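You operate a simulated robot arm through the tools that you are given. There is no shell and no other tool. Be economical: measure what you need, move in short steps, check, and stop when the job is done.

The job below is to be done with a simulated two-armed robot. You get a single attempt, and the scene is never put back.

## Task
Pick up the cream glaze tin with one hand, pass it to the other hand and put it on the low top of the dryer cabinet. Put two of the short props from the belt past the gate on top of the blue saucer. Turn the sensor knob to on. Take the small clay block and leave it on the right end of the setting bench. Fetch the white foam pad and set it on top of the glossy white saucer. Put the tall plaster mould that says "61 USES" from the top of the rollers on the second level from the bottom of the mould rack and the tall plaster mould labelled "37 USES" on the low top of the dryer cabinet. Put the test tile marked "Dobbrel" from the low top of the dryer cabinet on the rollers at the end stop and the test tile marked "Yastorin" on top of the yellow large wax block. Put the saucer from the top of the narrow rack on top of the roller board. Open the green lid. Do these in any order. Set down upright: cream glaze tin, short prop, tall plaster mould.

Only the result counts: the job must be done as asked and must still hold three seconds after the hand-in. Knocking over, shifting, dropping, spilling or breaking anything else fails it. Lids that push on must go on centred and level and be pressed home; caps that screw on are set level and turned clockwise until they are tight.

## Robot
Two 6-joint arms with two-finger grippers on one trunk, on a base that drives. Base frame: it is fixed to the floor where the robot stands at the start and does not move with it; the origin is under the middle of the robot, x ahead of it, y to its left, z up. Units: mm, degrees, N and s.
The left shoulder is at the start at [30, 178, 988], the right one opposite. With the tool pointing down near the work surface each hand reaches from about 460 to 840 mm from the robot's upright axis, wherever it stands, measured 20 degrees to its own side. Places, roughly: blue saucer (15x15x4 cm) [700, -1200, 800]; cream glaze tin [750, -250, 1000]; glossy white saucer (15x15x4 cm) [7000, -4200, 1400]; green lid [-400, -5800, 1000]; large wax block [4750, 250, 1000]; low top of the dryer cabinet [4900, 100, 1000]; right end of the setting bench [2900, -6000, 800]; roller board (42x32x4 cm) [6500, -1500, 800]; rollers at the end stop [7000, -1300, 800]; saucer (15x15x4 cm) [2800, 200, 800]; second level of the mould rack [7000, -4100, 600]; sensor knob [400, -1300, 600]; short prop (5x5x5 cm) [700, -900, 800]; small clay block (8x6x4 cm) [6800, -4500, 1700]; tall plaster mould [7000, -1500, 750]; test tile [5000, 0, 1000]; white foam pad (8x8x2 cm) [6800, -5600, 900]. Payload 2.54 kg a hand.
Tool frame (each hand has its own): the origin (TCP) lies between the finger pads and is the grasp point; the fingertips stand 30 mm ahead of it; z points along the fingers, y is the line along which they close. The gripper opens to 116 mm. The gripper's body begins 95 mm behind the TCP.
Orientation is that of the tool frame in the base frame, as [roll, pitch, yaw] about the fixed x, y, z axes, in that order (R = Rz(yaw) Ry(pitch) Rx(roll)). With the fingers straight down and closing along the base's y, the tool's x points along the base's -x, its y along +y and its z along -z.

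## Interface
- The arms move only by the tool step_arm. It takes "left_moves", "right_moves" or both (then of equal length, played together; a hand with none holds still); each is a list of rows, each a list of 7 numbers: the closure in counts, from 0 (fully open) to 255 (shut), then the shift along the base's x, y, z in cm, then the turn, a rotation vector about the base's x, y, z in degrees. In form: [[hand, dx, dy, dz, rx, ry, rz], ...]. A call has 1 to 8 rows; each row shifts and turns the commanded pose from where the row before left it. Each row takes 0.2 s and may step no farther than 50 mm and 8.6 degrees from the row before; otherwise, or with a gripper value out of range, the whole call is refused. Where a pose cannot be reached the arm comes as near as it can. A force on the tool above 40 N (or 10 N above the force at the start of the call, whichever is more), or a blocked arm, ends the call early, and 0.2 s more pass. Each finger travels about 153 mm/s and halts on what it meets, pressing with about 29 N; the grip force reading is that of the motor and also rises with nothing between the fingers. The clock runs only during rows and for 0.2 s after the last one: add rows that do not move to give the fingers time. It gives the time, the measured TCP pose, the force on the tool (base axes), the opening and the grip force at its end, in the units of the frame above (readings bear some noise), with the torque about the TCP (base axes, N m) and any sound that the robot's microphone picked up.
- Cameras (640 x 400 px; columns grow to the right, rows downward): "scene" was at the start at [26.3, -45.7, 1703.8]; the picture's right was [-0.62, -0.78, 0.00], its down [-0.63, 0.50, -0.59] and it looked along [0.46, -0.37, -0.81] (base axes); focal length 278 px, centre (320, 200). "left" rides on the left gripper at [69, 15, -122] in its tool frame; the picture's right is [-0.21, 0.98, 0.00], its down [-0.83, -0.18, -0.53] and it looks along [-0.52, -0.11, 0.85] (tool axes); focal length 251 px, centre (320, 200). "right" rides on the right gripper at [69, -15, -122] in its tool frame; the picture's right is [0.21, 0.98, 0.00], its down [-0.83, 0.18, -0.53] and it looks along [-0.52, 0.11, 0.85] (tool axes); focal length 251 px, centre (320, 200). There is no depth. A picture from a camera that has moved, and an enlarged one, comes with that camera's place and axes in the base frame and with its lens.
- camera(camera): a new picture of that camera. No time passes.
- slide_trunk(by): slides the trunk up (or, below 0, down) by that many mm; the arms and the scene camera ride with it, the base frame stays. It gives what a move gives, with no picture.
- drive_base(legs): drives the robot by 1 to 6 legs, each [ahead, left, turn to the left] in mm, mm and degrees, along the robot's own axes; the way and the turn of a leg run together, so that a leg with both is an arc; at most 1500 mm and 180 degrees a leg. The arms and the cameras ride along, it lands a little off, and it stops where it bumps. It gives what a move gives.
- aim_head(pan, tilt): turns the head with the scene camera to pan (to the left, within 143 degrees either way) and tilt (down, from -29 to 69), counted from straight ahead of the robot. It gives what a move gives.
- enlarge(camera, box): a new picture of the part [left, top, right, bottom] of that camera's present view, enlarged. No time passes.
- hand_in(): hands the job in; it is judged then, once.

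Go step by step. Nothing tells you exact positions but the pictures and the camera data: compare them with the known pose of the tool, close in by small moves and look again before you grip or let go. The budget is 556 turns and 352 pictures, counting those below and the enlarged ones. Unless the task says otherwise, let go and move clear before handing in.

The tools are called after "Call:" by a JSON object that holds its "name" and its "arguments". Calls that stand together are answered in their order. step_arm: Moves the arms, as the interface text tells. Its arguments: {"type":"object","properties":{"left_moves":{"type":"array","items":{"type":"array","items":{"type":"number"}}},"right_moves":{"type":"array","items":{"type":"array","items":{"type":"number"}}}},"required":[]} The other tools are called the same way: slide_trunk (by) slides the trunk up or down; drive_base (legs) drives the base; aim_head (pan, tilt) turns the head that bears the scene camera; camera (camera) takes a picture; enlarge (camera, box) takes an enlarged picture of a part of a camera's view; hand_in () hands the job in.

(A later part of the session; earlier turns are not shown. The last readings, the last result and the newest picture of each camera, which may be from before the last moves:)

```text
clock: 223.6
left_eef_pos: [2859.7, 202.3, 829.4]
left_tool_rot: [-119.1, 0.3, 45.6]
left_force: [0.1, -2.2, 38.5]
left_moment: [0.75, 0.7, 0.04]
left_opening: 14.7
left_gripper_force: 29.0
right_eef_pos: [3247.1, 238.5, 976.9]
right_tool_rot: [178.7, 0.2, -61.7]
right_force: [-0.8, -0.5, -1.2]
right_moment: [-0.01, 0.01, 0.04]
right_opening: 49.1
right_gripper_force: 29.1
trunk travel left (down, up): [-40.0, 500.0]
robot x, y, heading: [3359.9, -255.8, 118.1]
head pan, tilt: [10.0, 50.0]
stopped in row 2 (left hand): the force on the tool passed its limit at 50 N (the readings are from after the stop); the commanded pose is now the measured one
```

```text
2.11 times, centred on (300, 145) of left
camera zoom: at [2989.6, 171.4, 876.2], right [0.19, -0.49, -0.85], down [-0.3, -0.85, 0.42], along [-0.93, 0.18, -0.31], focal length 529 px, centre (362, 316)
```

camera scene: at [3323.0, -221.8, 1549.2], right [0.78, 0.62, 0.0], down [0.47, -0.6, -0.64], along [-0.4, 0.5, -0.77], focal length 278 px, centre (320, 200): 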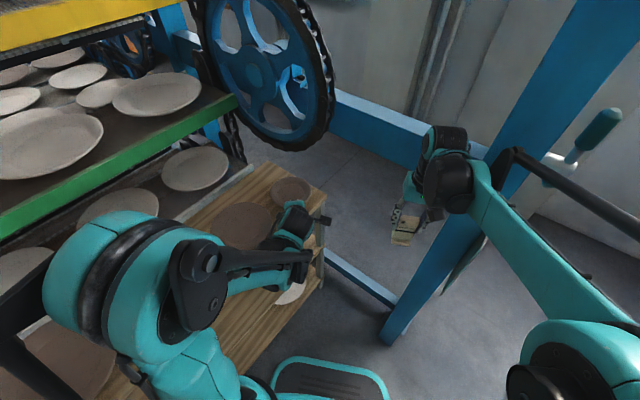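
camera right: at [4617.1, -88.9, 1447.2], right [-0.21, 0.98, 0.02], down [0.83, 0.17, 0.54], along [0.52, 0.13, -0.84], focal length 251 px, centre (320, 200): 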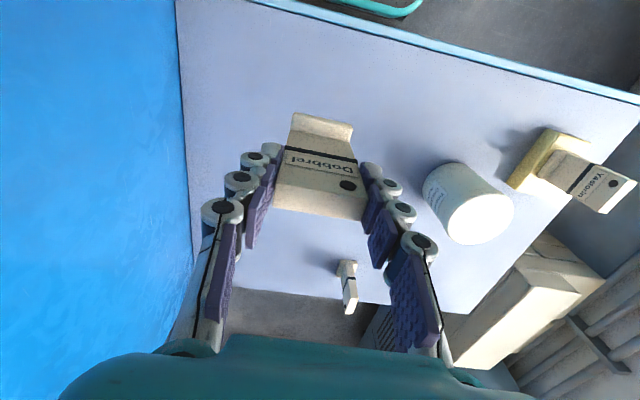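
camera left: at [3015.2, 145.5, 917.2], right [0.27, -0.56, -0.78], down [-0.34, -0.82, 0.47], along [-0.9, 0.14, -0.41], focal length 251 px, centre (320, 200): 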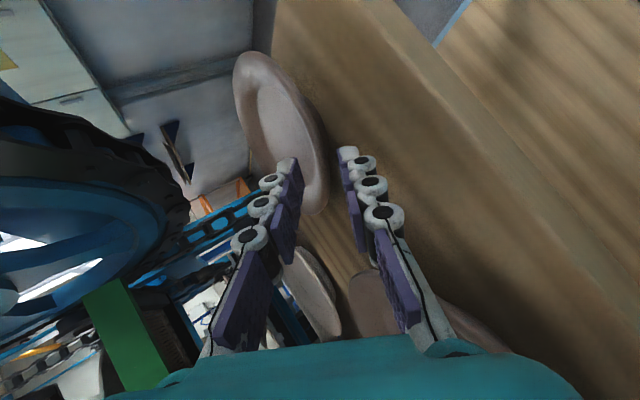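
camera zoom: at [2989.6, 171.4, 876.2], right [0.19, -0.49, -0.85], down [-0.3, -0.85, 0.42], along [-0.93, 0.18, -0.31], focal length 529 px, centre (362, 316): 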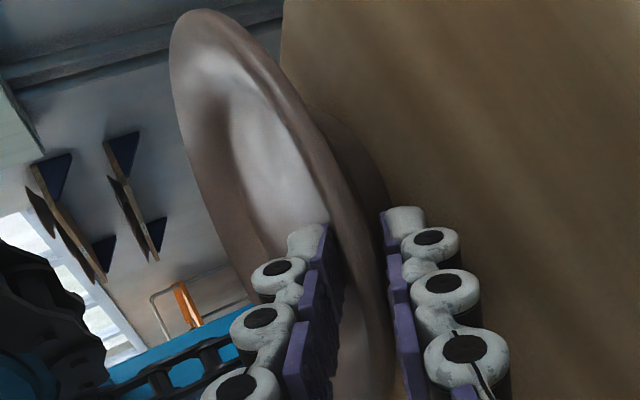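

It has the rim. Lift gently.

Call:
{"name": "step_arm", "arguments": {"left_moves": [[255, 0, 0, 0.5, 0, 0, 0], [255, 0, 0, 1, 0, 0, 0], [255, 0, 0, 1.5, 0, 0, 0], [255, 0, 0, 0, 0, 0, 0]]}}

Call:
{"name": "camera", "arguments": {"camera": "left"}}

Call:
{"name": "enlarge", "arguments": {"camera": "scene", "box": [220, 140, 340, 240]}}

```text
clock: 224.6
left_eef_pos: [2858.4, 202.5, 854.9]
left_tool_rot: [-119.6, 0.2, 45.9]
left_force: [-0.1, -0.2, -2.6]
left_moment: [-0.11, -0.12, 0.0]
left_opening: 9.1
left_gripper_force: 29.1
right_eef_pos: [3245.1, 241.1, 973.8]
right_tool_rot: [178.5, 0.0, -61.7]
right_force: [0.7, -0.2, -0.7]
right_moment: [0.0, 0.01, -0.01]
right_opening: 48.9
right_gripper_force: 29.0
trunk travel left (down, up): [-40.0, 500.0]
robot x, y, heading: [3361.0, -256.4, 118.3]
head pan, tilt: [10.0, 50.0]
```

```text
199 pictures are left
camera left: at [2987.1, 172.3, 902.8], right [0.2, -0.49, -0.85], down [-0.31, -0.85, 0.42], along [-0.93, 0.18, -0.32], focal length 251 px, centre (320, 200)
```

left: 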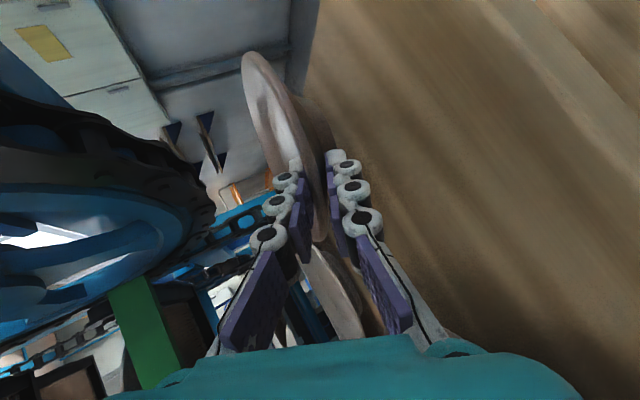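

```text
4.00 times, centred on (280, 190) of scene
camera zoom: at [3322.3, -221.0, 1549.1], right [0.78, 0.62, 0.0], down [0.48, -0.6, -0.64], along [-0.4, 0.5, -0.77], focal length 1110 px, centre (480, 240)
```

zoom: 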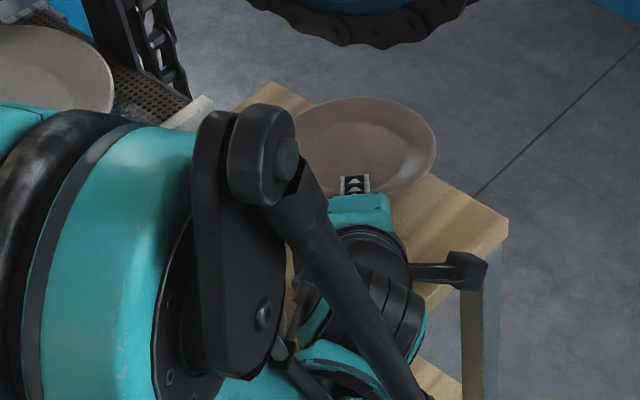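

Saucer is lifted and held level. Raise it more and back away.

Call:
{"name": "step_arm", "arguments": {"left_moves": [[255, 0, 0, 3, 0, 0, 0], [255, 0, 0, 3, 0, 0, 0], [255, 0, 0, 3, 0, 0, 0], [255, 0, 0, 3, 0, 0, 0], [255, 0, 0, 0, 0, 0, 0]]}}

Call:
{"name": "drive_base", "arguments": {"legs": [[-250, -80, 0]]}}

Call:
{"name": "camera", "arguments": {"camera": "left"}}

Call:
{"name": "camera", "arguments": {"camera": "scene"}}

```text
clock: 225.8
left_eef_pos: [2858.5, 200.8, 975.1]
left_tool_rot: [-119.6, 0.2, 45.9]
left_force: [1.5, -2.0, -7.8]
left_moment: [-0.53, -0.62, 0.18]
left_opening: 17.2
left_gripper_force: 28.8
right_eef_pos: [3245.5, 242.1, 974.5]
right_tool_rot: [178.7, 0.0, -61.6]
right_force: [-0.1, 0.2, -1.3]
right_moment: [0.0, 0.01, -0.03]
right_opening: 49.1
right_gripper_force: 29.3
trunk travel left (down, up): [-40.0, 500.0]
robot x, y, heading: [3358.1, -253.6, 118.0]
head pan, tilt: [10.0, 50.0]
```

```text
clock: 227.6
left_eef_pos: [3043.1, 16.0, 976.9]
left_tool_rot: [-119.6, 0.3, 46.5]
left_force: [0.5, -0.2, -1.9]
left_moment: [-0.11, -0.17, 0.01]
left_opening: 8.5
left_gripper_force: 29.3
right_eef_pos: [3428.9, 59.0, 975.3]
right_tool_rot: [178.8, 0.1, -61.2]
right_force: [0.4, 0.1, -0.1]
right_moment: [-0.02, 0.01, 0.01]
right_opening: 48.8
right_gripper_force: 29.5
trunk travel left (down, up): [-40.0, 500.0]
robot x, y, heading: [3546.7, -436.1, 119.1]
head pan, tilt: [10.0, 50.0]
```

```text
197 pictures are left
camera left: at [3172.8, -13.0, 1022.8], right [0.2, -0.49, -0.85], down [-0.3, -0.86, 0.42], along [-0.93, 0.17, -0.32], focal length 251 px, centre (320, 200)
```

left: 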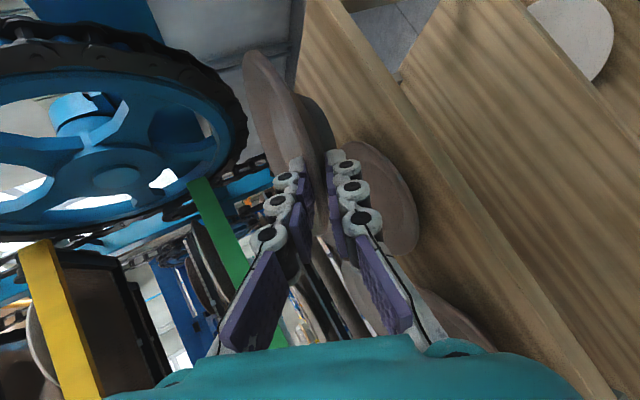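

```text
196 pictures are left
camera scene: at [3510.4, -402.8, 1549.2], right [0.78, 0.63, 0.0], down [0.48, -0.6, -0.64], along [-0.4, 0.5, -0.77], focal length 278 px, centre (320, 200)
```

scene: 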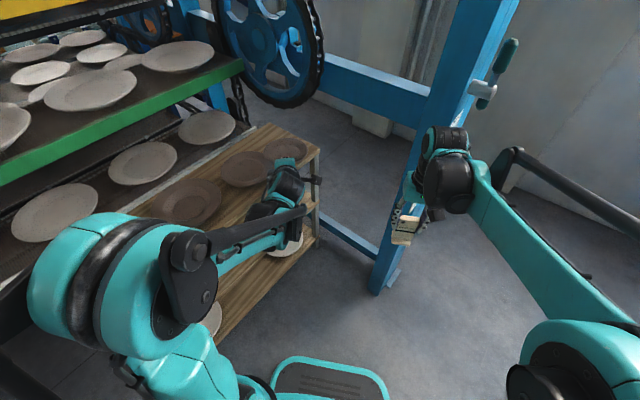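

Now turn toward +x in the open area and head for the rollers.

Call:
{"name": "drive_base", "arguments": {"legs": [[-305, -6, 0], [0, 0, -119]]}}

Call:
{"name": "drive_base", "arguments": {"legs": [[50, 0, 0], [0, -800, 0]]}}

Call:
{"name": "aim_head", "arguments": {"pan": -35, "tilt": 20}}

Call:
{"name": "camera", "arguments": {"camera": "scene"}}

```text
clock: 234.8
left_eef_pos: [4344.9, -502.3, 975.5]
left_tool_rot: [-119.7, 0.2, -74.5]
left_force: [0.0, -0.4, -1.6]
left_moment: [-0.05, 0.17, 0.02]
left_opening: 8.7
left_gripper_force: 29.2
right_eef_pos: [4182.8, -856.0, 974.2]
right_tool_rot: [178.7, 0.0, 178.0]
right_force: [0.2, 0.3, -1.4]
right_moment: [0.0, -0.01, 0.01]
right_opening: 49.0
right_gripper_force: 29.4
trunk travel left (down, up): [-40.0, 500.0]
robot x, y, heading: [3697.8, -695.2, -2.2]
head pan, tilt: [10.0, 50.0]
```

```text
clock: 239.6
left_eef_pos: [4365.4, -1306.6, 974.9]
left_tool_rot: [-119.7, 0.3, -75.1]
left_force: [0.1, -0.1, -3.0]
left_moment: [0.0, 0.15, 0.05]
left_opening: 8.4
left_gripper_force: 29.0
right_eef_pos: [4199.2, -1657.8, 974.6]
right_tool_rot: [178.7, -0.1, 177.5]
right_force: [0.7, 0.1, -1.3]
right_moment: [0.0, 0.0, 0.0]
right_opening: 49.1
right_gripper_force: 29.1
trunk travel left (down, up): [-40.0, 500.0]
robot x, y, heading: [3717.9, -1503.4, -2.5]
head pan, tilt: [10.0, 50.0]
```

```text
clock: 240.7
left_eef_pos: [4364.0, -1306.3, 974.3]
left_tool_rot: [-119.6, 0.3, -75.1]
left_force: [-0.4, -0.2, -2.6]
left_moment: [-0.05, 0.19, 0.0]
left_opening: 8.9
left_gripper_force: 29.1
right_eef_pos: [4199.6, -1658.7, 975.2]
right_tool_rot: [178.7, 0.0, 177.4]
right_force: [-0.3, 0.6, -2.1]
right_moment: [0.02, 0.04, 0.02]
right_opening: 49.2
right_gripper_force: 29.5
trunk travel left (down, up): [-40.0, 500.0]
robot x, y, heading: [3716.3, -1495.8, -2.7]
head pan, tilt: [-35.0, 20.0]
```

```text
195 pictures are left
camera scene: at [3760.5, -1554.4, 1594.7], right [-0.61, -0.79, 0.0], down [-0.27, 0.21, -0.94], along [0.74, -0.57, -0.34], focal length 278 px, centre (320, 200)
```

scene: 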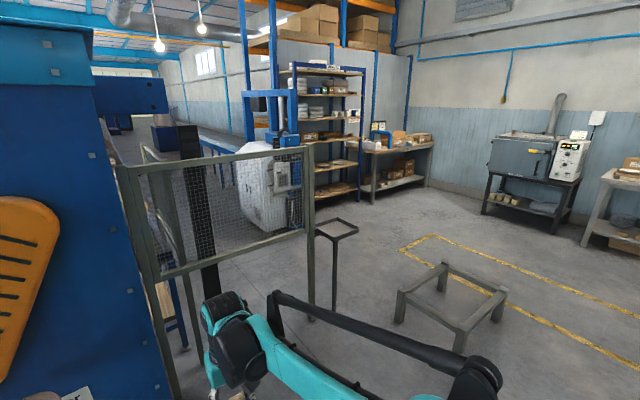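

The stool and fence block the direct way; I'll go around south of the stool.

Call:
{"name": "drive_base", "arguments": {"legs": [[85, -800, 2.7], [0, -1000, 0], [0, -850, 0]]}}

Call:
{"name": "drive_base", "arguments": {"legs": [[1500, 0, 0], [250, 0, 0]]}}

Call:
{"name": "aim_head", "arguments": {"pan": 30, "tilt": 18}}

Call:
{"name": "camera", "arguments": {"camera": "scene"}}

```text
clock: 253.5
left_eef_pos: [4334.3, -3858.1, 975.3]
left_tool_rot: [-119.6, 0.2, -74.0]
left_force: [0.1, -1.1, -2.7]
left_moment: [-0.04, 0.18, 0.01]
left_opening: 8.5
left_gripper_force: 29.1
right_eef_pos: [4175.0, -4212.7, 974.9]
right_tool_rot: [178.7, 0.1, 178.4]
right_force: [0.4, -0.5, -0.9]
right_moment: [0.03, 0.01, 0.02]
right_opening: 48.9
right_gripper_force: 29.1
trunk travel left (down, up): [-40.0, 500.0]
robot x, y, heading: [3687.7, -4061.6, -1.4]
head pan, tilt: [-35.0, 20.0]
```

```text
clock: 262.4
left_eef_pos: [6088.4, -3933.9, 974.6]
left_tool_rot: [-119.7, 0.3, -75.3]
left_force: [1.0, 0.4, -3.0]
left_moment: [-0.04, 0.14, 0.01]
left_opening: 8.3
left_gripper_force: 28.6
right_eef_pos: [5923.0, -4285.0, 974.3]
right_tool_rot: [178.7, 0.0, 177.2]
right_force: [0.5, 0.0, -2.4]
right_moment: [0.0, 0.04, 0.02]
right_opening: 49.3
right_gripper_force: 29.6
trunk travel left (down, up): [-40.0, 500.0]
robot x, y, heading: [5437.2, -4121.5, -2.7]
head pan, tilt: [-35.0, 20.0]
```

```text
clock: 263.7
left_eef_pos: [6088.6, -3932.6, 975.7]
left_tool_rot: [-119.7, 0.2, -75.2]
left_force: [0.3, -0.3, -2.6]
left_moment: [-0.03, 0.16, -0.01]
left_opening: 8.8
left_gripper_force: 29.3
right_eef_pos: [5922.6, -4285.7, 974.7]
right_tool_rot: [178.7, 0.0, 177.3]
right_force: [0.5, 0.1, -1.9]
right_moment: [0.0, -0.01, -0.03]
right_opening: 48.8
right_gripper_force: 29.0
trunk travel left (down, up): [-40.0, 500.0]
robot x, y, heading: [5442.3, -4124.2, -3.0]
head pan, tilt: [30.0, 18.0]
```

```text
194 pictures are left
camera scene: at [5492.6, -4080.9, 1598.0], right [0.46, -0.89, 0.0], down [-0.28, -0.14, -0.95], along [0.85, 0.44, -0.31], focal length 278 px, centre (320, 200)
```

scene: 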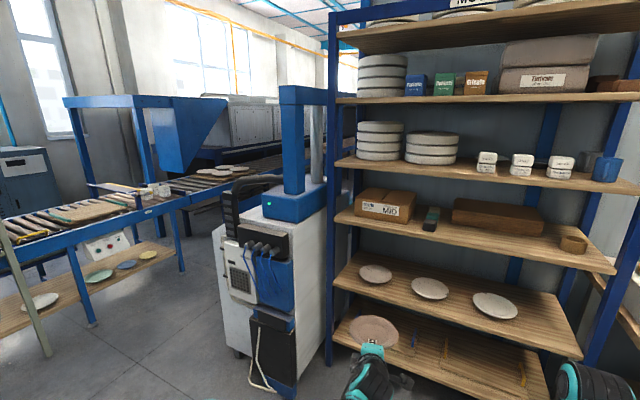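

The mould rack is ahead and the roller table is to the left (front at y≈−1650). Drive up beside it and face +y.

Call:
{"name": "drive_base", "arguments": {"legs": [[310, 0, 3], [0, 1480, 0]]}}

Call:
{"name": "drive_base", "arguments": {"legs": [[0, 0, 91]]}}

Call:
{"name": "aim_head", "arguments": {"pan": -30, "tilt": 25}}

Call:
{"name": "camera", "arguments": {"camera": "scene"}}

```text
clock: 268.6
left_eef_pos: [6383.0, -3458.0, 973.6]
left_tool_rot: [-120.1, -0.1, -72.3]
left_force: [-7.1, -1.2, -0.6]
left_moment: [-0.01, 0.13, 0.09]
left_opening: 9.4
left_gripper_force: 29.0
right_eef_pos: [6239.8, -3810.4, 976.1]
right_tool_rot: [178.7, 0.2, -179.6]
right_force: [-0.4, -0.1, -1.5]
right_moment: [0.02, -0.01, 0.01]
right_opening: 48.8
right_gripper_force: 29.0
trunk travel left (down, up): [-40.0, 500.0]
robot x, y, heading: [5751.2, -3675.4, 0.5]
head pan, tilt: [30.0, 18.0]
stopped in leg 2: the force on the tool passed its limit at 66 N (the readings are from after the stop); the commanded pose is now the measured one
```

```text
clock: 272.9
left_eef_pos: [5527.0, -3043.4, 972.6]
left_tool_rot: [-120.0, 0.0, 17.7]
left_force: [0.3, 0.3, -2.4]
left_moment: [-0.14, 0.01, 0.02]
left_opening: 8.8
left_gripper_force: 29.6
right_eef_pos: [5882.8, -3186.6, 973.9]
right_tool_rot: [178.8, 0.0, -89.5]
right_force: [-0.2, -0.2, -1.6]
right_moment: [0.01, -0.01, 0.0]
right_opening: 49.1
right_gripper_force: 29.1
trunk travel left (down, up): [-40.0, 500.0]
robot x, y, heading: [5750.6, -3675.8, 90.5]
head pan, tilt: [30.0, 18.0]
```

```text
clock: 274.2
left_eef_pos: [5527.1, -3042.9, 973.4]
left_tool_rot: [-120.1, -0.1, 17.7]
left_force: [-0.5, 0.8, -2.3]
left_moment: [-0.17, 0.04, 0.02]
left_opening: 8.4
left_gripper_force: 28.7
right_eef_pos: [5882.9, -3186.7, 974.4]
right_tool_rot: [178.7, 0.0, -89.4]
right_force: [0.5, -0.6, -0.6]
right_moment: [-0.02, -0.03, 0.02]
right_opening: 49.1
right_gripper_force: 29.6
trunk travel left (down, up): [-40.0, 500.0]
robot x, y, heading: [5748.1, -3678.6, 90.5]
head pan, tilt: [-30.0, 25.0]
```

```text
193 pictures are left
camera scene: at [5794.7, -3627.2, 1586.7], right [0.87, -0.49, 0.0], down [-0.21, -0.37, -0.91], along [0.45, 0.79, -0.42], focal length 278 px, centre (320, 200)
```

scene: 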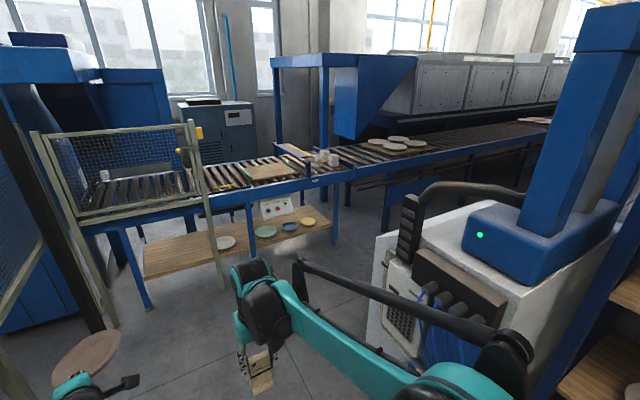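

The saucer touched the white machine during the sideways leg but is still held. Check it, then continue north carefully.

Call:
{"name": "camera", "arguments": {"camera": "left"}}

Call:
{"name": "drive_base", "arguments": {"legs": [[1250, 0, 0]]}}

Call:
{"name": "aim_head", "arguments": {"pan": -35, "tilt": 30}}

Call:
{"name": "camera", "arguments": {"camera": "scene"}}

```text
192 pictures are left
camera left: at [5628.2, -3131.5, 1021.2], right [-0.05, -0.53, -0.85], down [-0.68, -0.6, 0.42], along [-0.74, 0.59, -0.33], focal length 251 px, centre (320, 200)
```

left: 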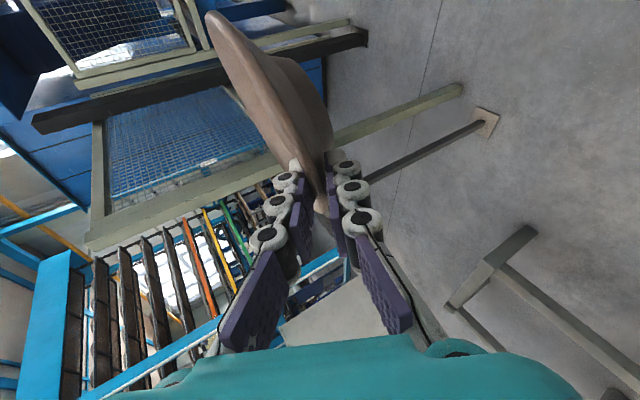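

```text
clock: 279.6
left_eef_pos: [5551.2, -1905.1, 969.0]
left_tool_rot: [-120.9, -0.1, 16.4]
left_force: [1.8, -3.6, -2.0]
left_moment: [-0.1, 0.0, -0.16]
left_opening: 9.3
left_gripper_force: 29.0
right_eef_pos: [5902.7, -2051.3, 973.6]
right_tool_rot: [178.7, 0.1, -91.1]
right_force: [-0.1, 0.4, -1.6]
right_moment: [-0.03, -0.03, 0.03]
right_opening: 49.0
right_gripper_force: 28.9
trunk travel left (down, up): [-40.0, 500.0]
robot x, y, heading: [5755.6, -2541.4, 88.9]
head pan, tilt: [-30.0, 25.0]
stopped in leg 1: the force on the tool passed its limit at 87 N (the readings are from after the stop); the commanded pose is now the measured one
```

```text
clock: 280.2
left_eef_pos: [5550.0, -1905.5, 969.3]
left_tool_rot: [-120.8, 0.0, 16.4]
left_force: [0.7, -4.8, -3.1]
left_moment: [-0.13, -0.02, -0.07]
left_opening: 9.4
left_gripper_force: 29.2
right_eef_pos: [5901.8, -2052.0, 975.2]
right_tool_rot: [178.7, 0.2, -91.1]
right_force: [0.3, 0.1, -1.8]
right_moment: [-0.02, 0.01, 0.03]
right_opening: 48.9
right_gripper_force: 28.6
trunk travel left (down, up): [-40.0, 500.0]
robot x, y, heading: [5755.7, -2539.0, 89.0]
head pan, tilt: [-35.0, 30.0]
```

```text
191 pictures are left
camera scene: at [5807.5, -2496.1, 1578.7], right [0.81, -0.59, 0.0], down [-0.29, -0.4, -0.87], along [0.51, 0.7, -0.5], focal length 278 px, centre (320, 200)
```

scene: 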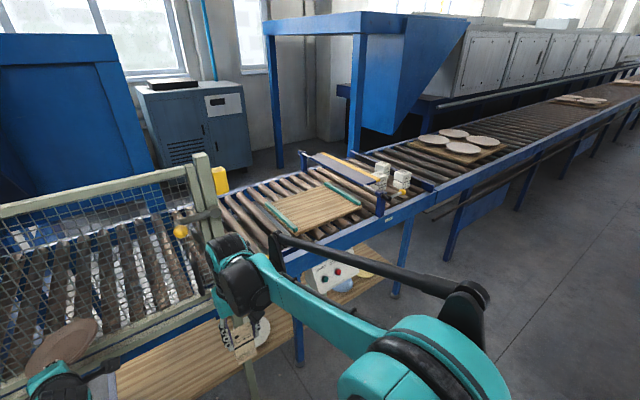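

The saucer touched a second fence section near the rollers. Back off 70 mm, move right, and look.

Call:
{"name": "drive_base", "arguments": {"legs": [[-70, 0, 1], [0, -420, 0]]}}

Call:
{"name": "camera", "arguments": {"camera": "left"}}

Call:
{"name": "aim_head", "arguments": {"pan": 0, "tilt": 35}}

Call:
{"name": "camera", "arguments": {"camera": "scene"}}

```text
clock: 283.5
left_eef_pos: [5963.8, -1980.3, 969.4]
left_tool_rot: [-120.8, 0.1, 17.6]
left_force: [-0.1, 0.8, -2.0]
left_moment: [-0.15, 0.04, 0.02]
left_opening: 9.1
left_gripper_force: 28.8
right_eef_pos: [6318.2, -2119.0, 974.9]
right_tool_rot: [178.7, 0.1, -89.9]
right_force: [0.0, -0.1, -1.1]
right_moment: [-0.01, 0.0, -0.01]
right_opening: 49.2
right_gripper_force: 29.0
trunk travel left (down, up): [-40.0, 500.0]
robot x, y, heading: [6181.4, -2611.6, 90.3]
head pan, tilt: [-35.0, 30.0]
```

```text
190 pictures are left
camera left: at [6063.3, -2066.4, 1018.5], right [-0.05, -0.54, -0.84], down [-0.67, -0.6, 0.43], along [-0.74, 0.59, -0.33], focal length 251 px, centre (320, 200)
```

left: 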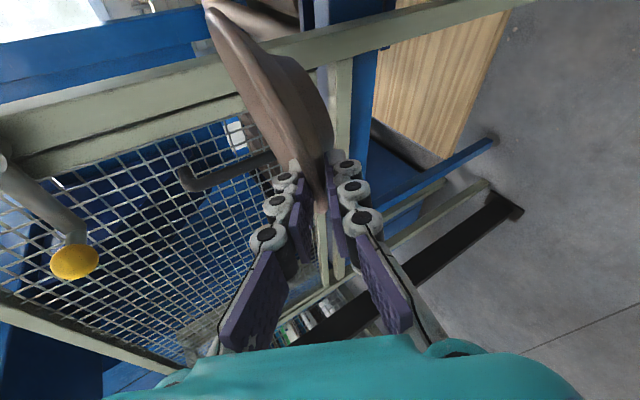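

```text
clock: 284.5
left_eef_pos: [5963.1, -1980.3, 969.4]
left_tool_rot: [-120.9, 0.0, 17.6]
left_force: [-0.6, 0.9, -2.3]
left_moment: [-0.17, 0.04, -0.01]
left_opening: 9.0
left_gripper_force: 29.2
right_eef_pos: [6317.4, -2118.8, 974.6]
right_tool_rot: [178.7, 0.1, -89.8]
right_force: [0.5, 0.3, -1.3]
right_moment: [-0.03, 0.02, -0.01]
right_opening: 49.1
right_gripper_force: 28.9
trunk travel left (down, up): [-40.0, 500.0]
robot x, y, heading: [6178.1, -2608.5, 90.2]
head pan, tilt: [0.0, 35.0]
```

```text
189 pictures are left
camera scene: at [6180.9, -2550.7, 1570.9], right [1.0, 0.0, 0.0], down [0.0, -0.57, -0.82], along [0.0, 0.82, -0.57], focal length 278 px, centre (320, 200)
```

scene: 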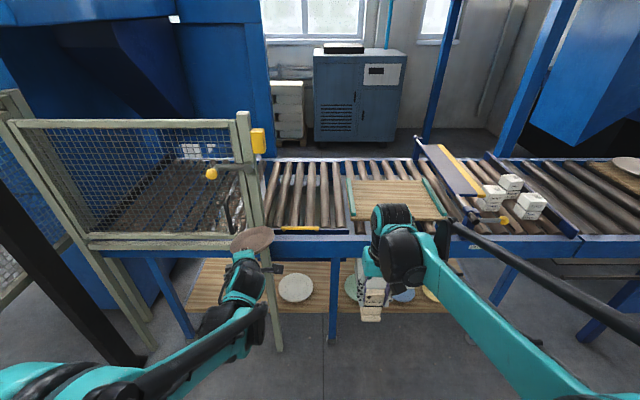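

Call:
{"name": "aim_head", "arguments": {"pan": -40, "tilt": 30}}

Call:
{"name": "camera", "arguments": {"camera": "scene"}}

Call:
{"name": "enlarge", "arguments": {"camera": "scene", "box": [150, 120, 400, 280]}}

```text
clock: 285.6
left_eef_pos: [5962.7, -1978.9, 968.5]
left_tool_rot: [-120.9, 0.0, 17.7]
left_force: [0.4, 0.0, -2.7]
left_moment: [-0.16, 0.04, 0.01]
left_opening: 9.2
left_gripper_force: 29.1
right_eef_pos: [6317.5, -2117.7, 974.1]
right_tool_rot: [178.7, 0.1, -89.7]
right_force: [-0.6, -0.1, -1.8]
right_moment: [0.01, 0.03, 0.03]
right_opening: 49.1
right_gripper_force: 29.4
trunk travel left (down, up): [-40.0, 500.0]
robot x, y, heading: [6183.4, -2607.9, 90.3]
head pan, tilt: [-40.0, 30.0]
```

```text
188 pictures are left
camera scene: at [6239.0, -2569.2, 1578.7], right [0.77, -0.64, 0.0], down [-0.32, -0.38, -0.87], along [0.55, 0.67, -0.5], focal length 278 px, centre (320, 200)
```

scene: 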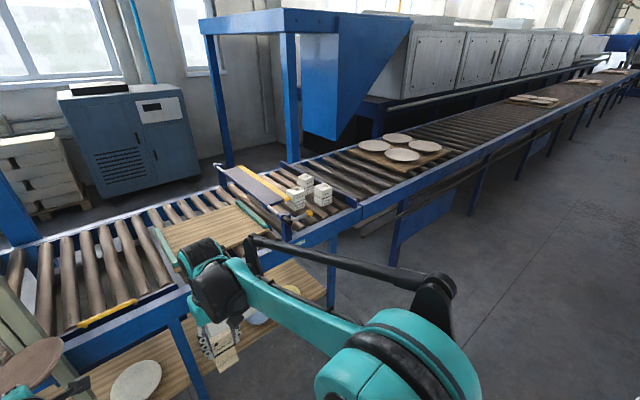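

```text
2.50 times, centred on (275, 200) of scene
camera zoom: at [6239.0, -2569.2, 1578.7], right [0.77, -0.64, 0.0], down [-0.32, -0.38, -0.87], along [0.55, 0.67, -0.5], focal length 694 px, centre (432, 200)
```

zoom: 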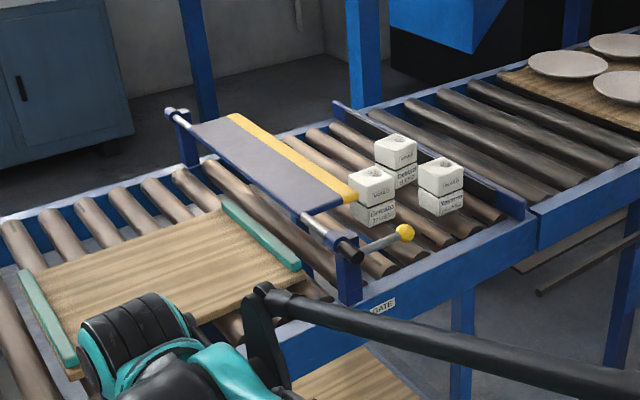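

There's a gate and an end stop with three moulds between. I'll raise the trunk, move right and forward to put the saucer over the roller board.

Call:
{"name": "slide_trunk", "arguments": {"by": 150}}

Call:
{"name": "drive_base", "arguments": {"legs": [[0, -560, 0]]}}

Call:
{"name": "aim_head", "arguments": {"pan": 0, "tilt": 40}}

Call:
{"name": "camera", "arguments": {"camera": "scene"}}

```text
clock: 287.3
left_eef_pos: [5962.1, -1979.6, 1118.6]
left_tool_rot: [-120.9, 0.1, 17.6]
left_force: [-0.3, -0.3, -2.6]
left_moment: [-0.16, 0.01, 0.04]
left_opening: 9.3
left_gripper_force: 29.0
right_eef_pos: [6317.9, -2118.0, 1124.3]
right_tool_rot: [178.6, 0.1, -89.8]
right_force: [-0.2, -0.7, -1.0]
right_moment: [0.0, -0.05, -0.01]
right_opening: 48.8
right_gripper_force: 28.8
trunk travel left (down, up): [-190.0, 350.0]
robot x, y, heading: [6181.5, -2608.7, 90.0]
head pan, tilt: [-40.0, 30.0]
```

```text
clock: 288.7
left_eef_pos: [6068.6, -1970.0, 1117.9]
left_tool_rot: [-120.9, 0.2, 16.5]
left_force: [0.0, 1.0, -2.7]
left_moment: [-0.19, 0.06, 0.02]
left_opening: 9.3
left_gripper_force: 28.8
right_eef_pos: [6420.4, -2115.4, 1123.5]
right_tool_rot: [178.6, -0.1, -91.0]
right_force: [-0.1, 0.1, -0.8]
right_moment: [-0.05, 0.07, -0.02]
right_opening: 48.6
right_gripper_force: 29.0
trunk travel left (down, up): [-190.0, 350.0]
robot x, y, heading: [6269.5, -2602.7, 88.8]
head pan, tilt: [-40.0, 30.0]
stopped in leg 1: the robot was blocked; the commanded pose is now the measured one
```

```text
clock: 289.8
left_eef_pos: [6066.6, -1970.4, 1119.5]
left_tool_rot: [-120.9, 0.0, 16.5]
left_force: [0.9, -0.1, -3.2]
left_moment: [-0.15, 0.01, -0.03]
left_opening: 9.3
left_gripper_force: 29.4
right_eef_pos: [6418.5, -2116.2, 1124.3]
right_tool_rot: [178.8, 0.2, -91.0]
right_force: [-0.2, 0.0, -1.3]
right_moment: [0.01, -0.03, 0.0]
right_opening: 48.9
right_gripper_force: 29.2
trunk travel left (down, up): [-190.0, 350.0]
robot x, y, heading: [6271.9, -2605.4, 88.9]
head pan, tilt: [0.0, 40.0]
```

```text
186 pictures are left
camera scene: at [6272.2, -2548.4, 1713.3], right [1.0, -0.02, 0.0], down [-0.01, -0.64, -0.77], along [0.01, 0.77, -0.64], focal length 278 px, centre (320, 200)
```

scene: 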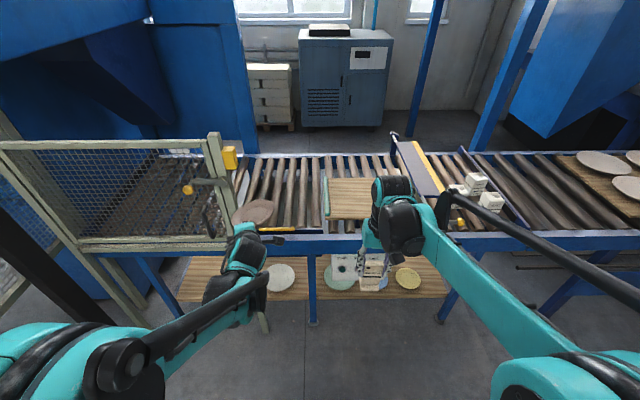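

The base hit the white machine's corner; move forward first, then right.

Call:
{"name": "drive_base", "arguments": {"legs": [[60, 0, 1.2], [140, -40, 0], [0, -450, 0]]}}

Call:
{"name": "camera", "arguments": {"camera": "scene"}}

```text
clock: 294.0
left_eef_pos: [6543.7, -1775.2, 1118.8]
left_tool_rot: [-120.7, 0.1, 17.6]
left_force: [0.0, -0.7, -2.2]
left_moment: [-0.16, 0.04, 0.01]
left_opening: 9.3
left_gripper_force: 29.1
right_eef_pos: [6899.7, -1912.5, 1124.6]
right_tool_rot: [178.7, 0.2, -89.9]
right_force: [0.5, -0.8, -1.3]
right_moment: [-0.04, 0.0, 0.0]
right_opening: 48.9
right_gripper_force: 28.7
trunk travel left (down, up): [-190.0, 350.0]
robot x, y, heading: [6760.3, -2402.2, 90.2]
head pan, tilt: [0.0, 40.0]
```

```text
185 pictures are left
camera scene: at [6761.8, -2347.9, 1713.3], right [1.0, 0.0, 0.0], down [0.0, -0.64, -0.77], along [0.0, 0.77, -0.64], focal length 278 px, centre (320, 200)
```

scene: 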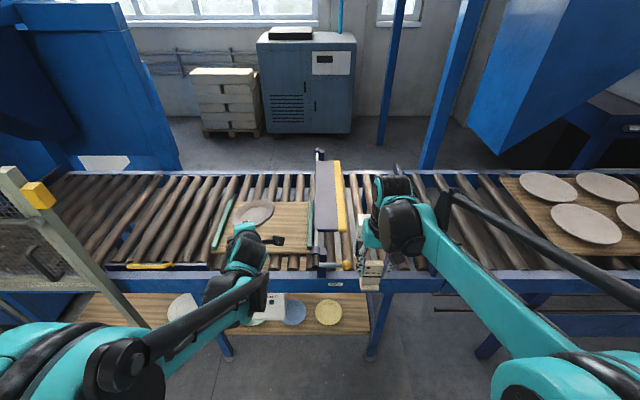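

Call:
{"name": "step_arm", "arguments": {"right_moves": [[255, 0, 0, 4, 0, 0, 0], [255, 0, 0, 4, 0, 0, 0], [255, 0, -2, 4, 0, 0, 0], [255, 0, -3, 2, 0, 0, 0]]}}

Call:
{"name": "drive_base", "arguments": {"legs": [[207, 0, 0]]}}

Call:
{"name": "slide_trunk", "arguments": {"by": -140}}

Call:
{"name": "camera", "arguments": {"camera": "scene"}}

Call:
{"name": "camera", "arguments": {"camera": "left"}}

```text
clock: 295.0
left_eef_pos: [6544.6, -1776.0, 1120.0]
left_tool_rot: [-120.8, -0.1, 17.6]
left_force: [0.0, 0.2, -2.0]
left_moment: [-0.17, 0.01, -0.01]
left_opening: 9.0
left_gripper_force: 29.3
right_eef_pos: [6896.2, -1964.7, 1266.4]
right_tool_rot: [179.0, 0.3, -90.0]
right_force: [0.5, -0.4, -1.4]
right_moment: [0.01, 0.01, 0.02]
right_opening: 49.2
right_gripper_force: 28.8
trunk travel left (down, up): [-190.0, 350.0]
robot x, y, heading: [6764.8, -2400.4, 90.0]
head pan, tilt: [0.0, 40.0]
```

```text
clock: 296.7
left_eef_pos: [6542.6, -1562.3, 1117.3]
left_tool_rot: [-120.9, 0.0, 17.7]
left_force: [-0.3, 0.3, -2.5]
left_moment: [-0.16, 0.02, 0.06]
left_opening: 9.1
left_gripper_force: 29.1
right_eef_pos: [6893.7, -1750.3, 1265.0]
right_tool_rot: [178.8, 0.0, -89.8]
right_force: [0.0, 0.2, -1.3]
right_moment: [-0.04, 0.01, 0.0]
right_opening: 49.0
right_gripper_force: 29.3
trunk travel left (down, up): [-190.0, 350.0]
robot x, y, heading: [6761.0, -2196.0, 90.1]
head pan, tilt: [0.0, 40.0]
```

```text
clock: 298.3
left_eef_pos: [6541.3, -1563.9, 979.5]
left_tool_rot: [-121.0, 0.0, 17.7]
left_force: [0.0, -0.3, -2.5]
left_moment: [-0.15, 0.05, 0.0]
left_opening: 9.0
left_gripper_force: 29.6
right_eef_pos: [6895.1, -1751.5, 1125.5]
right_tool_rot: [178.8, 0.1, -89.9]
right_force: [0.4, -0.1, -1.7]
right_moment: [-0.05, 0.02, 0.02]
right_opening: 49.0
right_gripper_force: 29.1
trunk travel left (down, up): [-50.0, 490.0]
robot x, y, heading: [6760.5, -2195.0, 90.1]
head pan, tilt: [0.0, 40.0]
```

```text
184 pictures are left
camera scene: at [6760.0, -2137.1, 1573.5], right [1.0, 0.0, 0.0], down [0.0, -0.64, -0.77], along [0.0, 0.77, -0.64], focal length 278 px, centre (320, 200)
```

scene: 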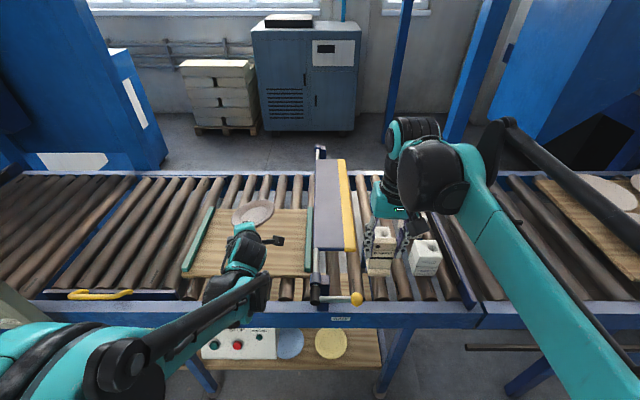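

```text
183 pictures are left
camera left: at [6641.8, -1650.1, 1028.6], right [-0.05, -0.54, -0.84], down [-0.68, -0.6, 0.43], along [-0.74, 0.59, -0.34], focal length 251 px, centre (320, 200)
```

left: 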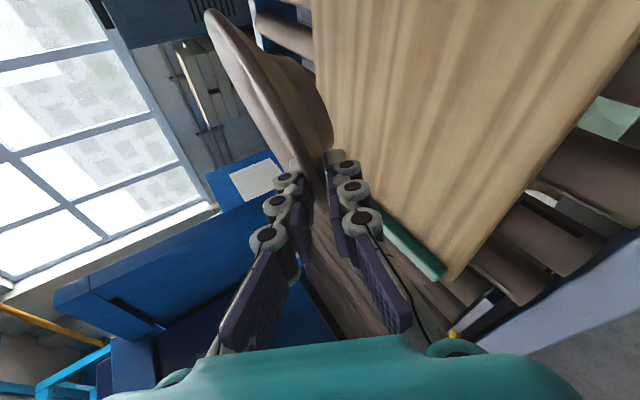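

Call:
{"name": "step_arm", "arguments": {"left_moves": [[255, 0, 1.5, -2.5, 0, 0, 0], [255, 0, 1.5, -2.5, 0, 0, 0], [255, 0, 1.5, -2.5, 0, 0, 0], [255, 0, 0, 0, 0, 0, 0]]}}

Call:
{"name": "camera", "arguments": {"camera": "left"}}

Call:
{"name": "enlarge", "arguments": {"camera": "scene", "box": [170, 170, 330, 310]}}

```text
clock: 299.3
left_eef_pos: [6543.0, -1518.0, 904.3]
left_tool_rot: [-120.8, -0.1, 17.7]
left_force: [0.6, 0.6, -2.4]
left_moment: [-0.19, 0.05, -0.01]
left_opening: 9.2
left_gripper_force: 28.7
right_eef_pos: [6893.4, -1752.5, 1126.7]
right_tool_rot: [178.8, 0.1, -89.8]
right_force: [0.5, 0.2, -1.9]
right_moment: [-0.01, 0.0, 0.0]
right_opening: 48.8
right_gripper_force: 28.8
trunk travel left (down, up): [-50.0, 490.0]
robot x, y, heading: [6764.4, -2193.2, 90.3]
head pan, tilt: [0.0, 40.0]
```

```text
182 pictures are left
camera left: at [6643.7, -1604.2, 954.4], right [-0.05, -0.54, -0.84], down [-0.68, -0.6, 0.43], along [-0.74, 0.59, -0.33], focal length 251 px, centre (320, 200)
```

left: 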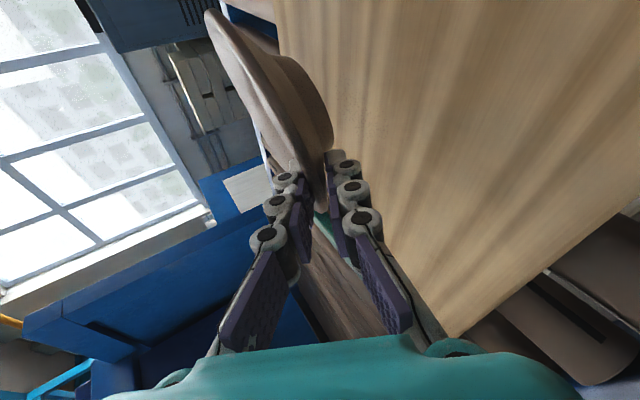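

```text
2.86 times, centred on (250, 240) of scene
camera zoom: at [6760.0, -2137.6, 1573.4], right [1.0, 0.0, 0.0], down [0.0, -0.64, -0.77], along [0.0, 0.77, -0.64], focal length 793 px, centre (520, 86)
```

zoom: 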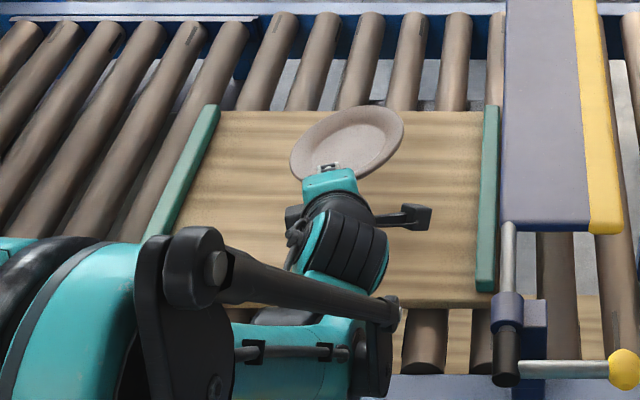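

Call:
{"name": "step_arm", "arguments": {"left_moves": [[255, 0, 0, -2, 0, 0, 0], [255, 0, 0, -1.5, 0, 0, 0], [255, 0, 0, 0, 0, 0, 0]]}}

Call:
{"name": "step_arm", "arguments": {"left_moves": [[255, 0, 0, -0.7, 0, 0, 0], [255, 0, 0, 0, 0, 0, 0]]}}

Call:
{"name": "camera", "arguments": {"camera": "left"}}

```text
clock: 300.1
left_eef_pos: [6543.3, -1517.0, 869.8]
left_tool_rot: [-120.9, 0.0, 17.7]
left_force: [-0.7, 0.3, -3.3]
left_moment: [-0.16, 0.05, 0.01]
left_opening: 9.3
left_gripper_force: 28.8
right_eef_pos: [6894.1, -1752.2, 1124.3]
right_tool_rot: [178.7, 0.1, -89.7]
right_force: [0.7, 0.2, -0.6]
right_moment: [-0.01, 0.0, -0.02]
right_opening: 49.1
right_gripper_force: 28.8
trunk travel left (down, up): [-50.0, 490.0]
robot x, y, heading: [6762.6, -2193.8, 90.2]
head pan, tilt: [0.0, 40.0]
```

```text
clock: 300.7
left_eef_pos: [6541.9, -1517.1, 862.3]
left_tool_rot: [-120.8, -0.1, 17.7]
left_force: [-0.6, -0.6, -2.5]
left_moment: [-0.17, 0.06, 0.02]
left_opening: 8.7
left_gripper_force: 28.8
right_eef_pos: [6894.0, -1750.9, 1124.9]
right_tool_rot: [178.7, 0.1, -89.8]
right_force: [0.7, 0.3, -1.9]
right_moment: [0.01, 0.03, -0.01]
right_opening: 48.9
right_gripper_force: 29.5
trunk travel left (down, up): [-50.0, 490.0]
robot x, y, heading: [6759.3, -2193.4, 90.3]
head pan, tilt: [0.0, 40.0]
```

```text
180 pictures are left
camera left: at [6642.0, -1604.5, 912.2], right [-0.05, -0.54, -0.84], down [-0.68, -0.6, 0.43], along [-0.74, 0.59, -0.34], focal length 251 px, centre (320, 200)
```

left: 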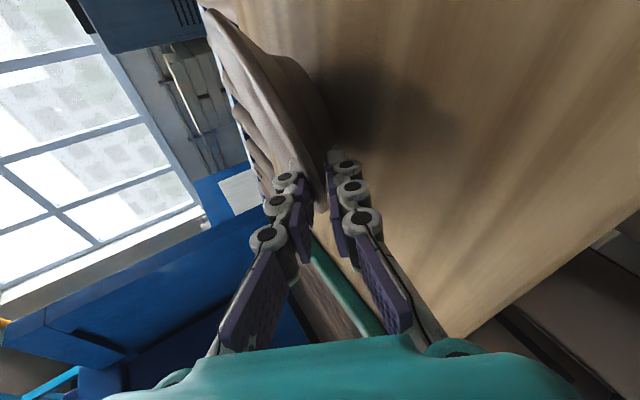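

Call:
{"name": "step_arm", "arguments": {"left_moves": [[255, 0, 0, -0.6, 0, 0, 0], [255, 0, 0, 0, 0, 0, 0]]}}

Call:
{"name": "step_arm", "arguments": {"left_moves": [[255, 0, 0, -0.5, 0, 0, 0], [255, 0, 0, 0, 0, 0, 0]]}}

Call:
{"name": "camera", "arguments": {"camera": "left"}}

```text
clock: 301.3
left_eef_pos: [6542.5, -1518.0, 857.8]
left_tool_rot: [-120.8, 0.0, 17.6]
left_force: [1.1, -0.9, 3.4]
left_moment: [0.18, 0.09, -0.01]
left_opening: 8.9
left_gripper_force: 28.8
right_eef_pos: [6893.8, -1753.5, 1126.5]
right_tool_rot: [178.8, 0.1, -89.9]
right_force: [-0.2, 0.3, -1.7]
right_moment: [-0.02, -0.01, 0.02]
right_opening: 48.9
right_gripper_force: 29.1
trunk travel left (down, up): [-50.0, 490.0]
robot x, y, heading: [6760.5, -2195.4, 90.3]
head pan, tilt: [0.0, 40.0]
```

```text
clock: 301.9
left_eef_pos: [6542.9, -1518.3, 854.2]
left_tool_rot: [-120.5, 0.0, 17.7]
left_force: [2.0, -4.7, 21.9]
left_moment: [1.19, 0.48, 0.03]
left_opening: 9.8
left_gripper_force: 29.1
right_eef_pos: [6895.3, -1754.7, 1126.1]
right_tool_rot: [178.7, 0.2, -89.9]
right_force: [-0.2, 0.9, -1.0]
right_moment: [0.01, -0.03, -0.04]
right_opening: 48.9
right_gripper_force: 29.1
trunk travel left (down, up): [-50.0, 490.0]
robot x, y, heading: [6761.2, -2192.1, 90.3]
head pan, tilt: [0.0, 40.0]
```

```text
179 pictures are left
camera left: at [6642.8, -1606.1, 903.7], right [-0.05, -0.54, -0.84], down [-0.68, -0.6, 0.43], along [-0.74, 0.59, -0.33], focal length 251 px, centre (320, 200)
```

left: 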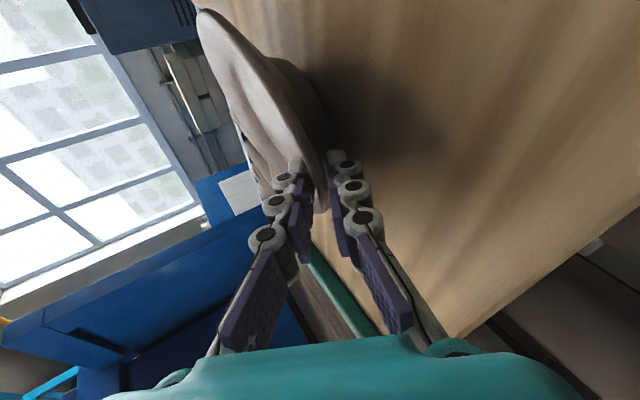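

Call:
{"name": "step_arm", "arguments": {"left_moves": [[240, 0, 0, 0, 0, 0, 0], [225, 0, 0, 0, 0, 0, 0], [208, 0, 0, 0, 0, 0, 0], [208, 0, 0, 0, 0, 0, 0]]}}

Call:
{"name": "enlarge", "arguments": {"camera": "left", "box": [180, 0, 420, 240]}}

```text
clock: 302.9
left_eef_pos: [6541.4, -1517.9, 852.6]
left_tool_rot: [-120.9, 0.0, 17.7]
left_force: [-0.4, 0.3, 0.2]
left_moment: [0.0, -0.02, -0.03]
left_opening: 21.6
left_gripper_force: 0.1
right_eef_pos: [6894.2, -1751.5, 1125.7]
right_tool_rot: [178.8, 0.1, -89.8]
right_force: [0.4, 0.7, -1.0]
right_moment: [-0.03, 0.03, 0.0]
right_opening: 49.0
right_gripper_force: 28.6
trunk travel left (down, up): [-50.0, 490.0]
robot x, y, heading: [6757.8, -2196.6, 90.4]
head pan, tilt: [0.0, 40.0]
```

```text
1.67 times, centred on (300, 120) of left
camera zoom: at [6642.0, -1604.3, 901.9], right [-0.05, -0.54, -0.84], down [-0.67, -0.6, 0.43], along [-0.74, 0.59, -0.34], focal length 419 px, centre (353, 333)
```

zoom: 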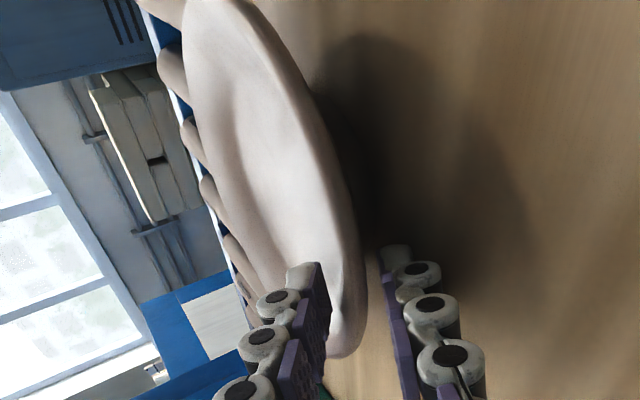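

Saucer rests flat. Withdraw along the finger axis.

Call:
{"name": "step_arm", "arguments": {"left_moves": [[208, 0.5, -1.6, 0.9, 0, 0, 0], [208, 0.8, -2.5, 1.5, 0, 0, 0], [208, 0.8, -2.5, 2, 0, 0, 0], [208, 0, 0, 4, 0, 0, 0], [100, 0, 0, 4, 0, 0, 0]]}}

Call:
{"name": "camera", "arguments": {"camera": "scene"}}

Call:
{"name": "camera", "arguments": {"camera": "right"}}

```text
clock: 304.1
left_eef_pos: [6564.4, -1584.6, 977.5]
left_tool_rot: [-120.8, 0.0, 17.8]
left_force: [-0.1, -0.5, 0.8]
left_moment: [-0.02, -0.08, 0.0]
left_opening: 70.7
left_gripper_force: 0.1
right_eef_pos: [6893.3, -1751.8, 1125.3]
right_tool_rot: [178.8, 0.1, -89.8]
right_force: [-0.8, -0.7, -1.5]
right_moment: [0.03, -0.01, -0.02]
right_opening: 49.3
right_gripper_force: 29.0
trunk travel left (down, up): [-50.0, 490.0]
robot x, y, heading: [6760.2, -2195.9, 90.3]
head pan, tilt: [0.0, 40.0]
```

```text
177 pictures are left
camera scene: at [6760.1, -2138.3, 1573.4], right [1.0, 0.0, 0.0], down [0.0, -0.64, -0.77], along [0.0, 0.77, -0.64], focal length 278 px, centre (320, 200)
```

scene: 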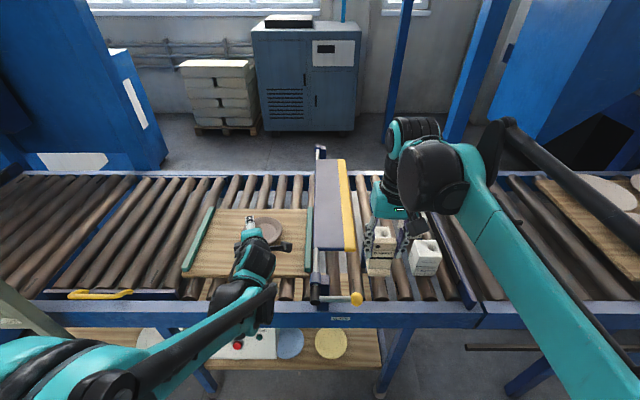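

```text
176 pictures are left
camera right: at [6912.0, -1821.5, 1247.1], right [-0.98, -0.22, 0.02], down [-0.17, 0.82, 0.54], along [-0.13, 0.52, -0.84], focal length 251 px, centre (320, 200)
```

right: 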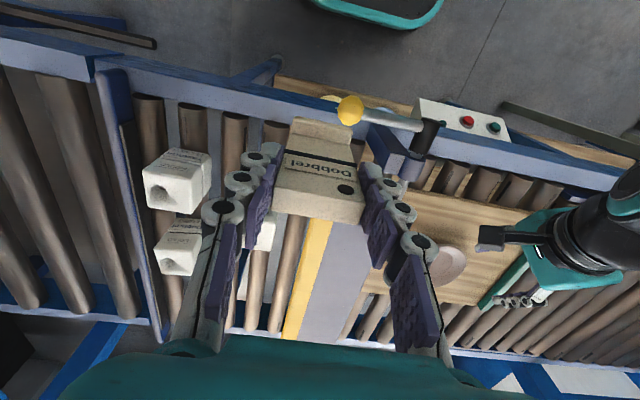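

Saucer is on the roller board. Now move Dobbrel over the rollers between gate and end stop.

Call:
{"name": "step_arm", "arguments": {"right_moves": [[255, 3, 3, 0, 0, 0, 0], [255, 3, 3, 0, 0, 0, 0], [255, 3, 3, -1, 0, 0, 0], [255, 1, 2, -3, 0, 0, 0], [255, 0, 0, 0, 0, 0, 0]]}}

Call:
{"name": "camera", "arguments": {"camera": "right"}}

Call:
{"name": "enlarge", "arguments": {"camera": "scene", "box": [340, 170, 500, 310]}}

```text
clock: 305.3
left_eef_pos: [6563.9, -1583.3, 978.8]
left_tool_rot: [-120.8, 0.0, 17.7]
left_force: [0.8, -0.4, 0.0]
left_moment: [-0.01, 0.03, 0.01]
left_opening: 70.1
left_gripper_force: 0.0
right_eef_pos: [6994.6, -1640.8, 1083.7]
right_tool_rot: [178.7, 0.2, -89.8]
right_force: [0.6, 0.3, -1.1]
right_moment: [0.0, 0.0, -0.01]
right_opening: 49.0
right_gripper_force: 29.3
trunk travel left (down, up): [-50.0, 490.0]
robot x, y, heading: [6761.9, -2194.1, 90.4]
head pan, tilt: [0.0, 40.0]
```

```text
175 pictures are left
camera right: at [7013.1, -1709.7, 1205.3], right [-0.98, -0.22, 0.02], down [-0.17, 0.82, 0.54], along [-0.13, 0.52, -0.84], focal length 251 px, centre (320, 200)
```

right: 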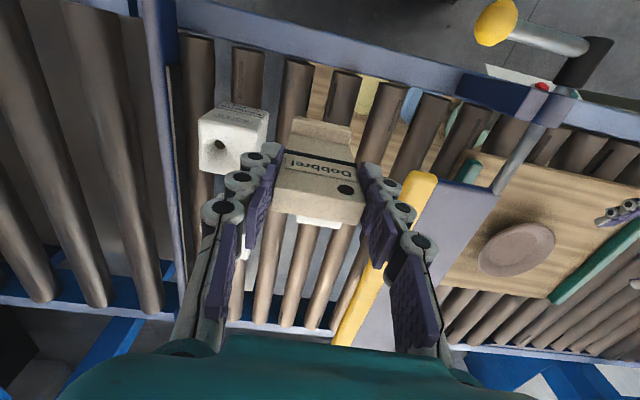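

```text
2.86 times, centred on (420, 240) of scene
camera zoom: at [6760.0, -2137.6, 1573.4], right [1.0, 0.0, 0.0], down [0.0, -0.64, -0.77], along [0.0, 0.77, -0.64], focal length 793 px, centre (34, 86)
```

zoom: 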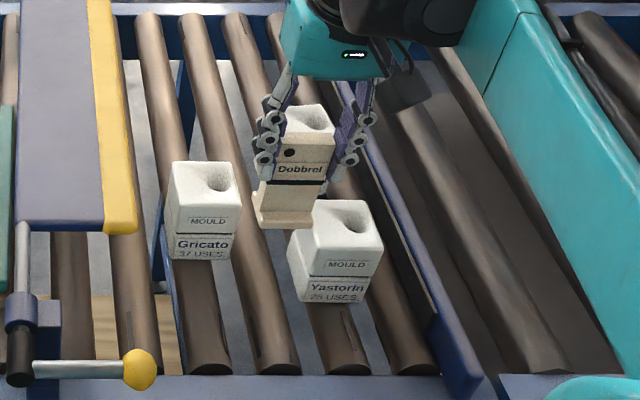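

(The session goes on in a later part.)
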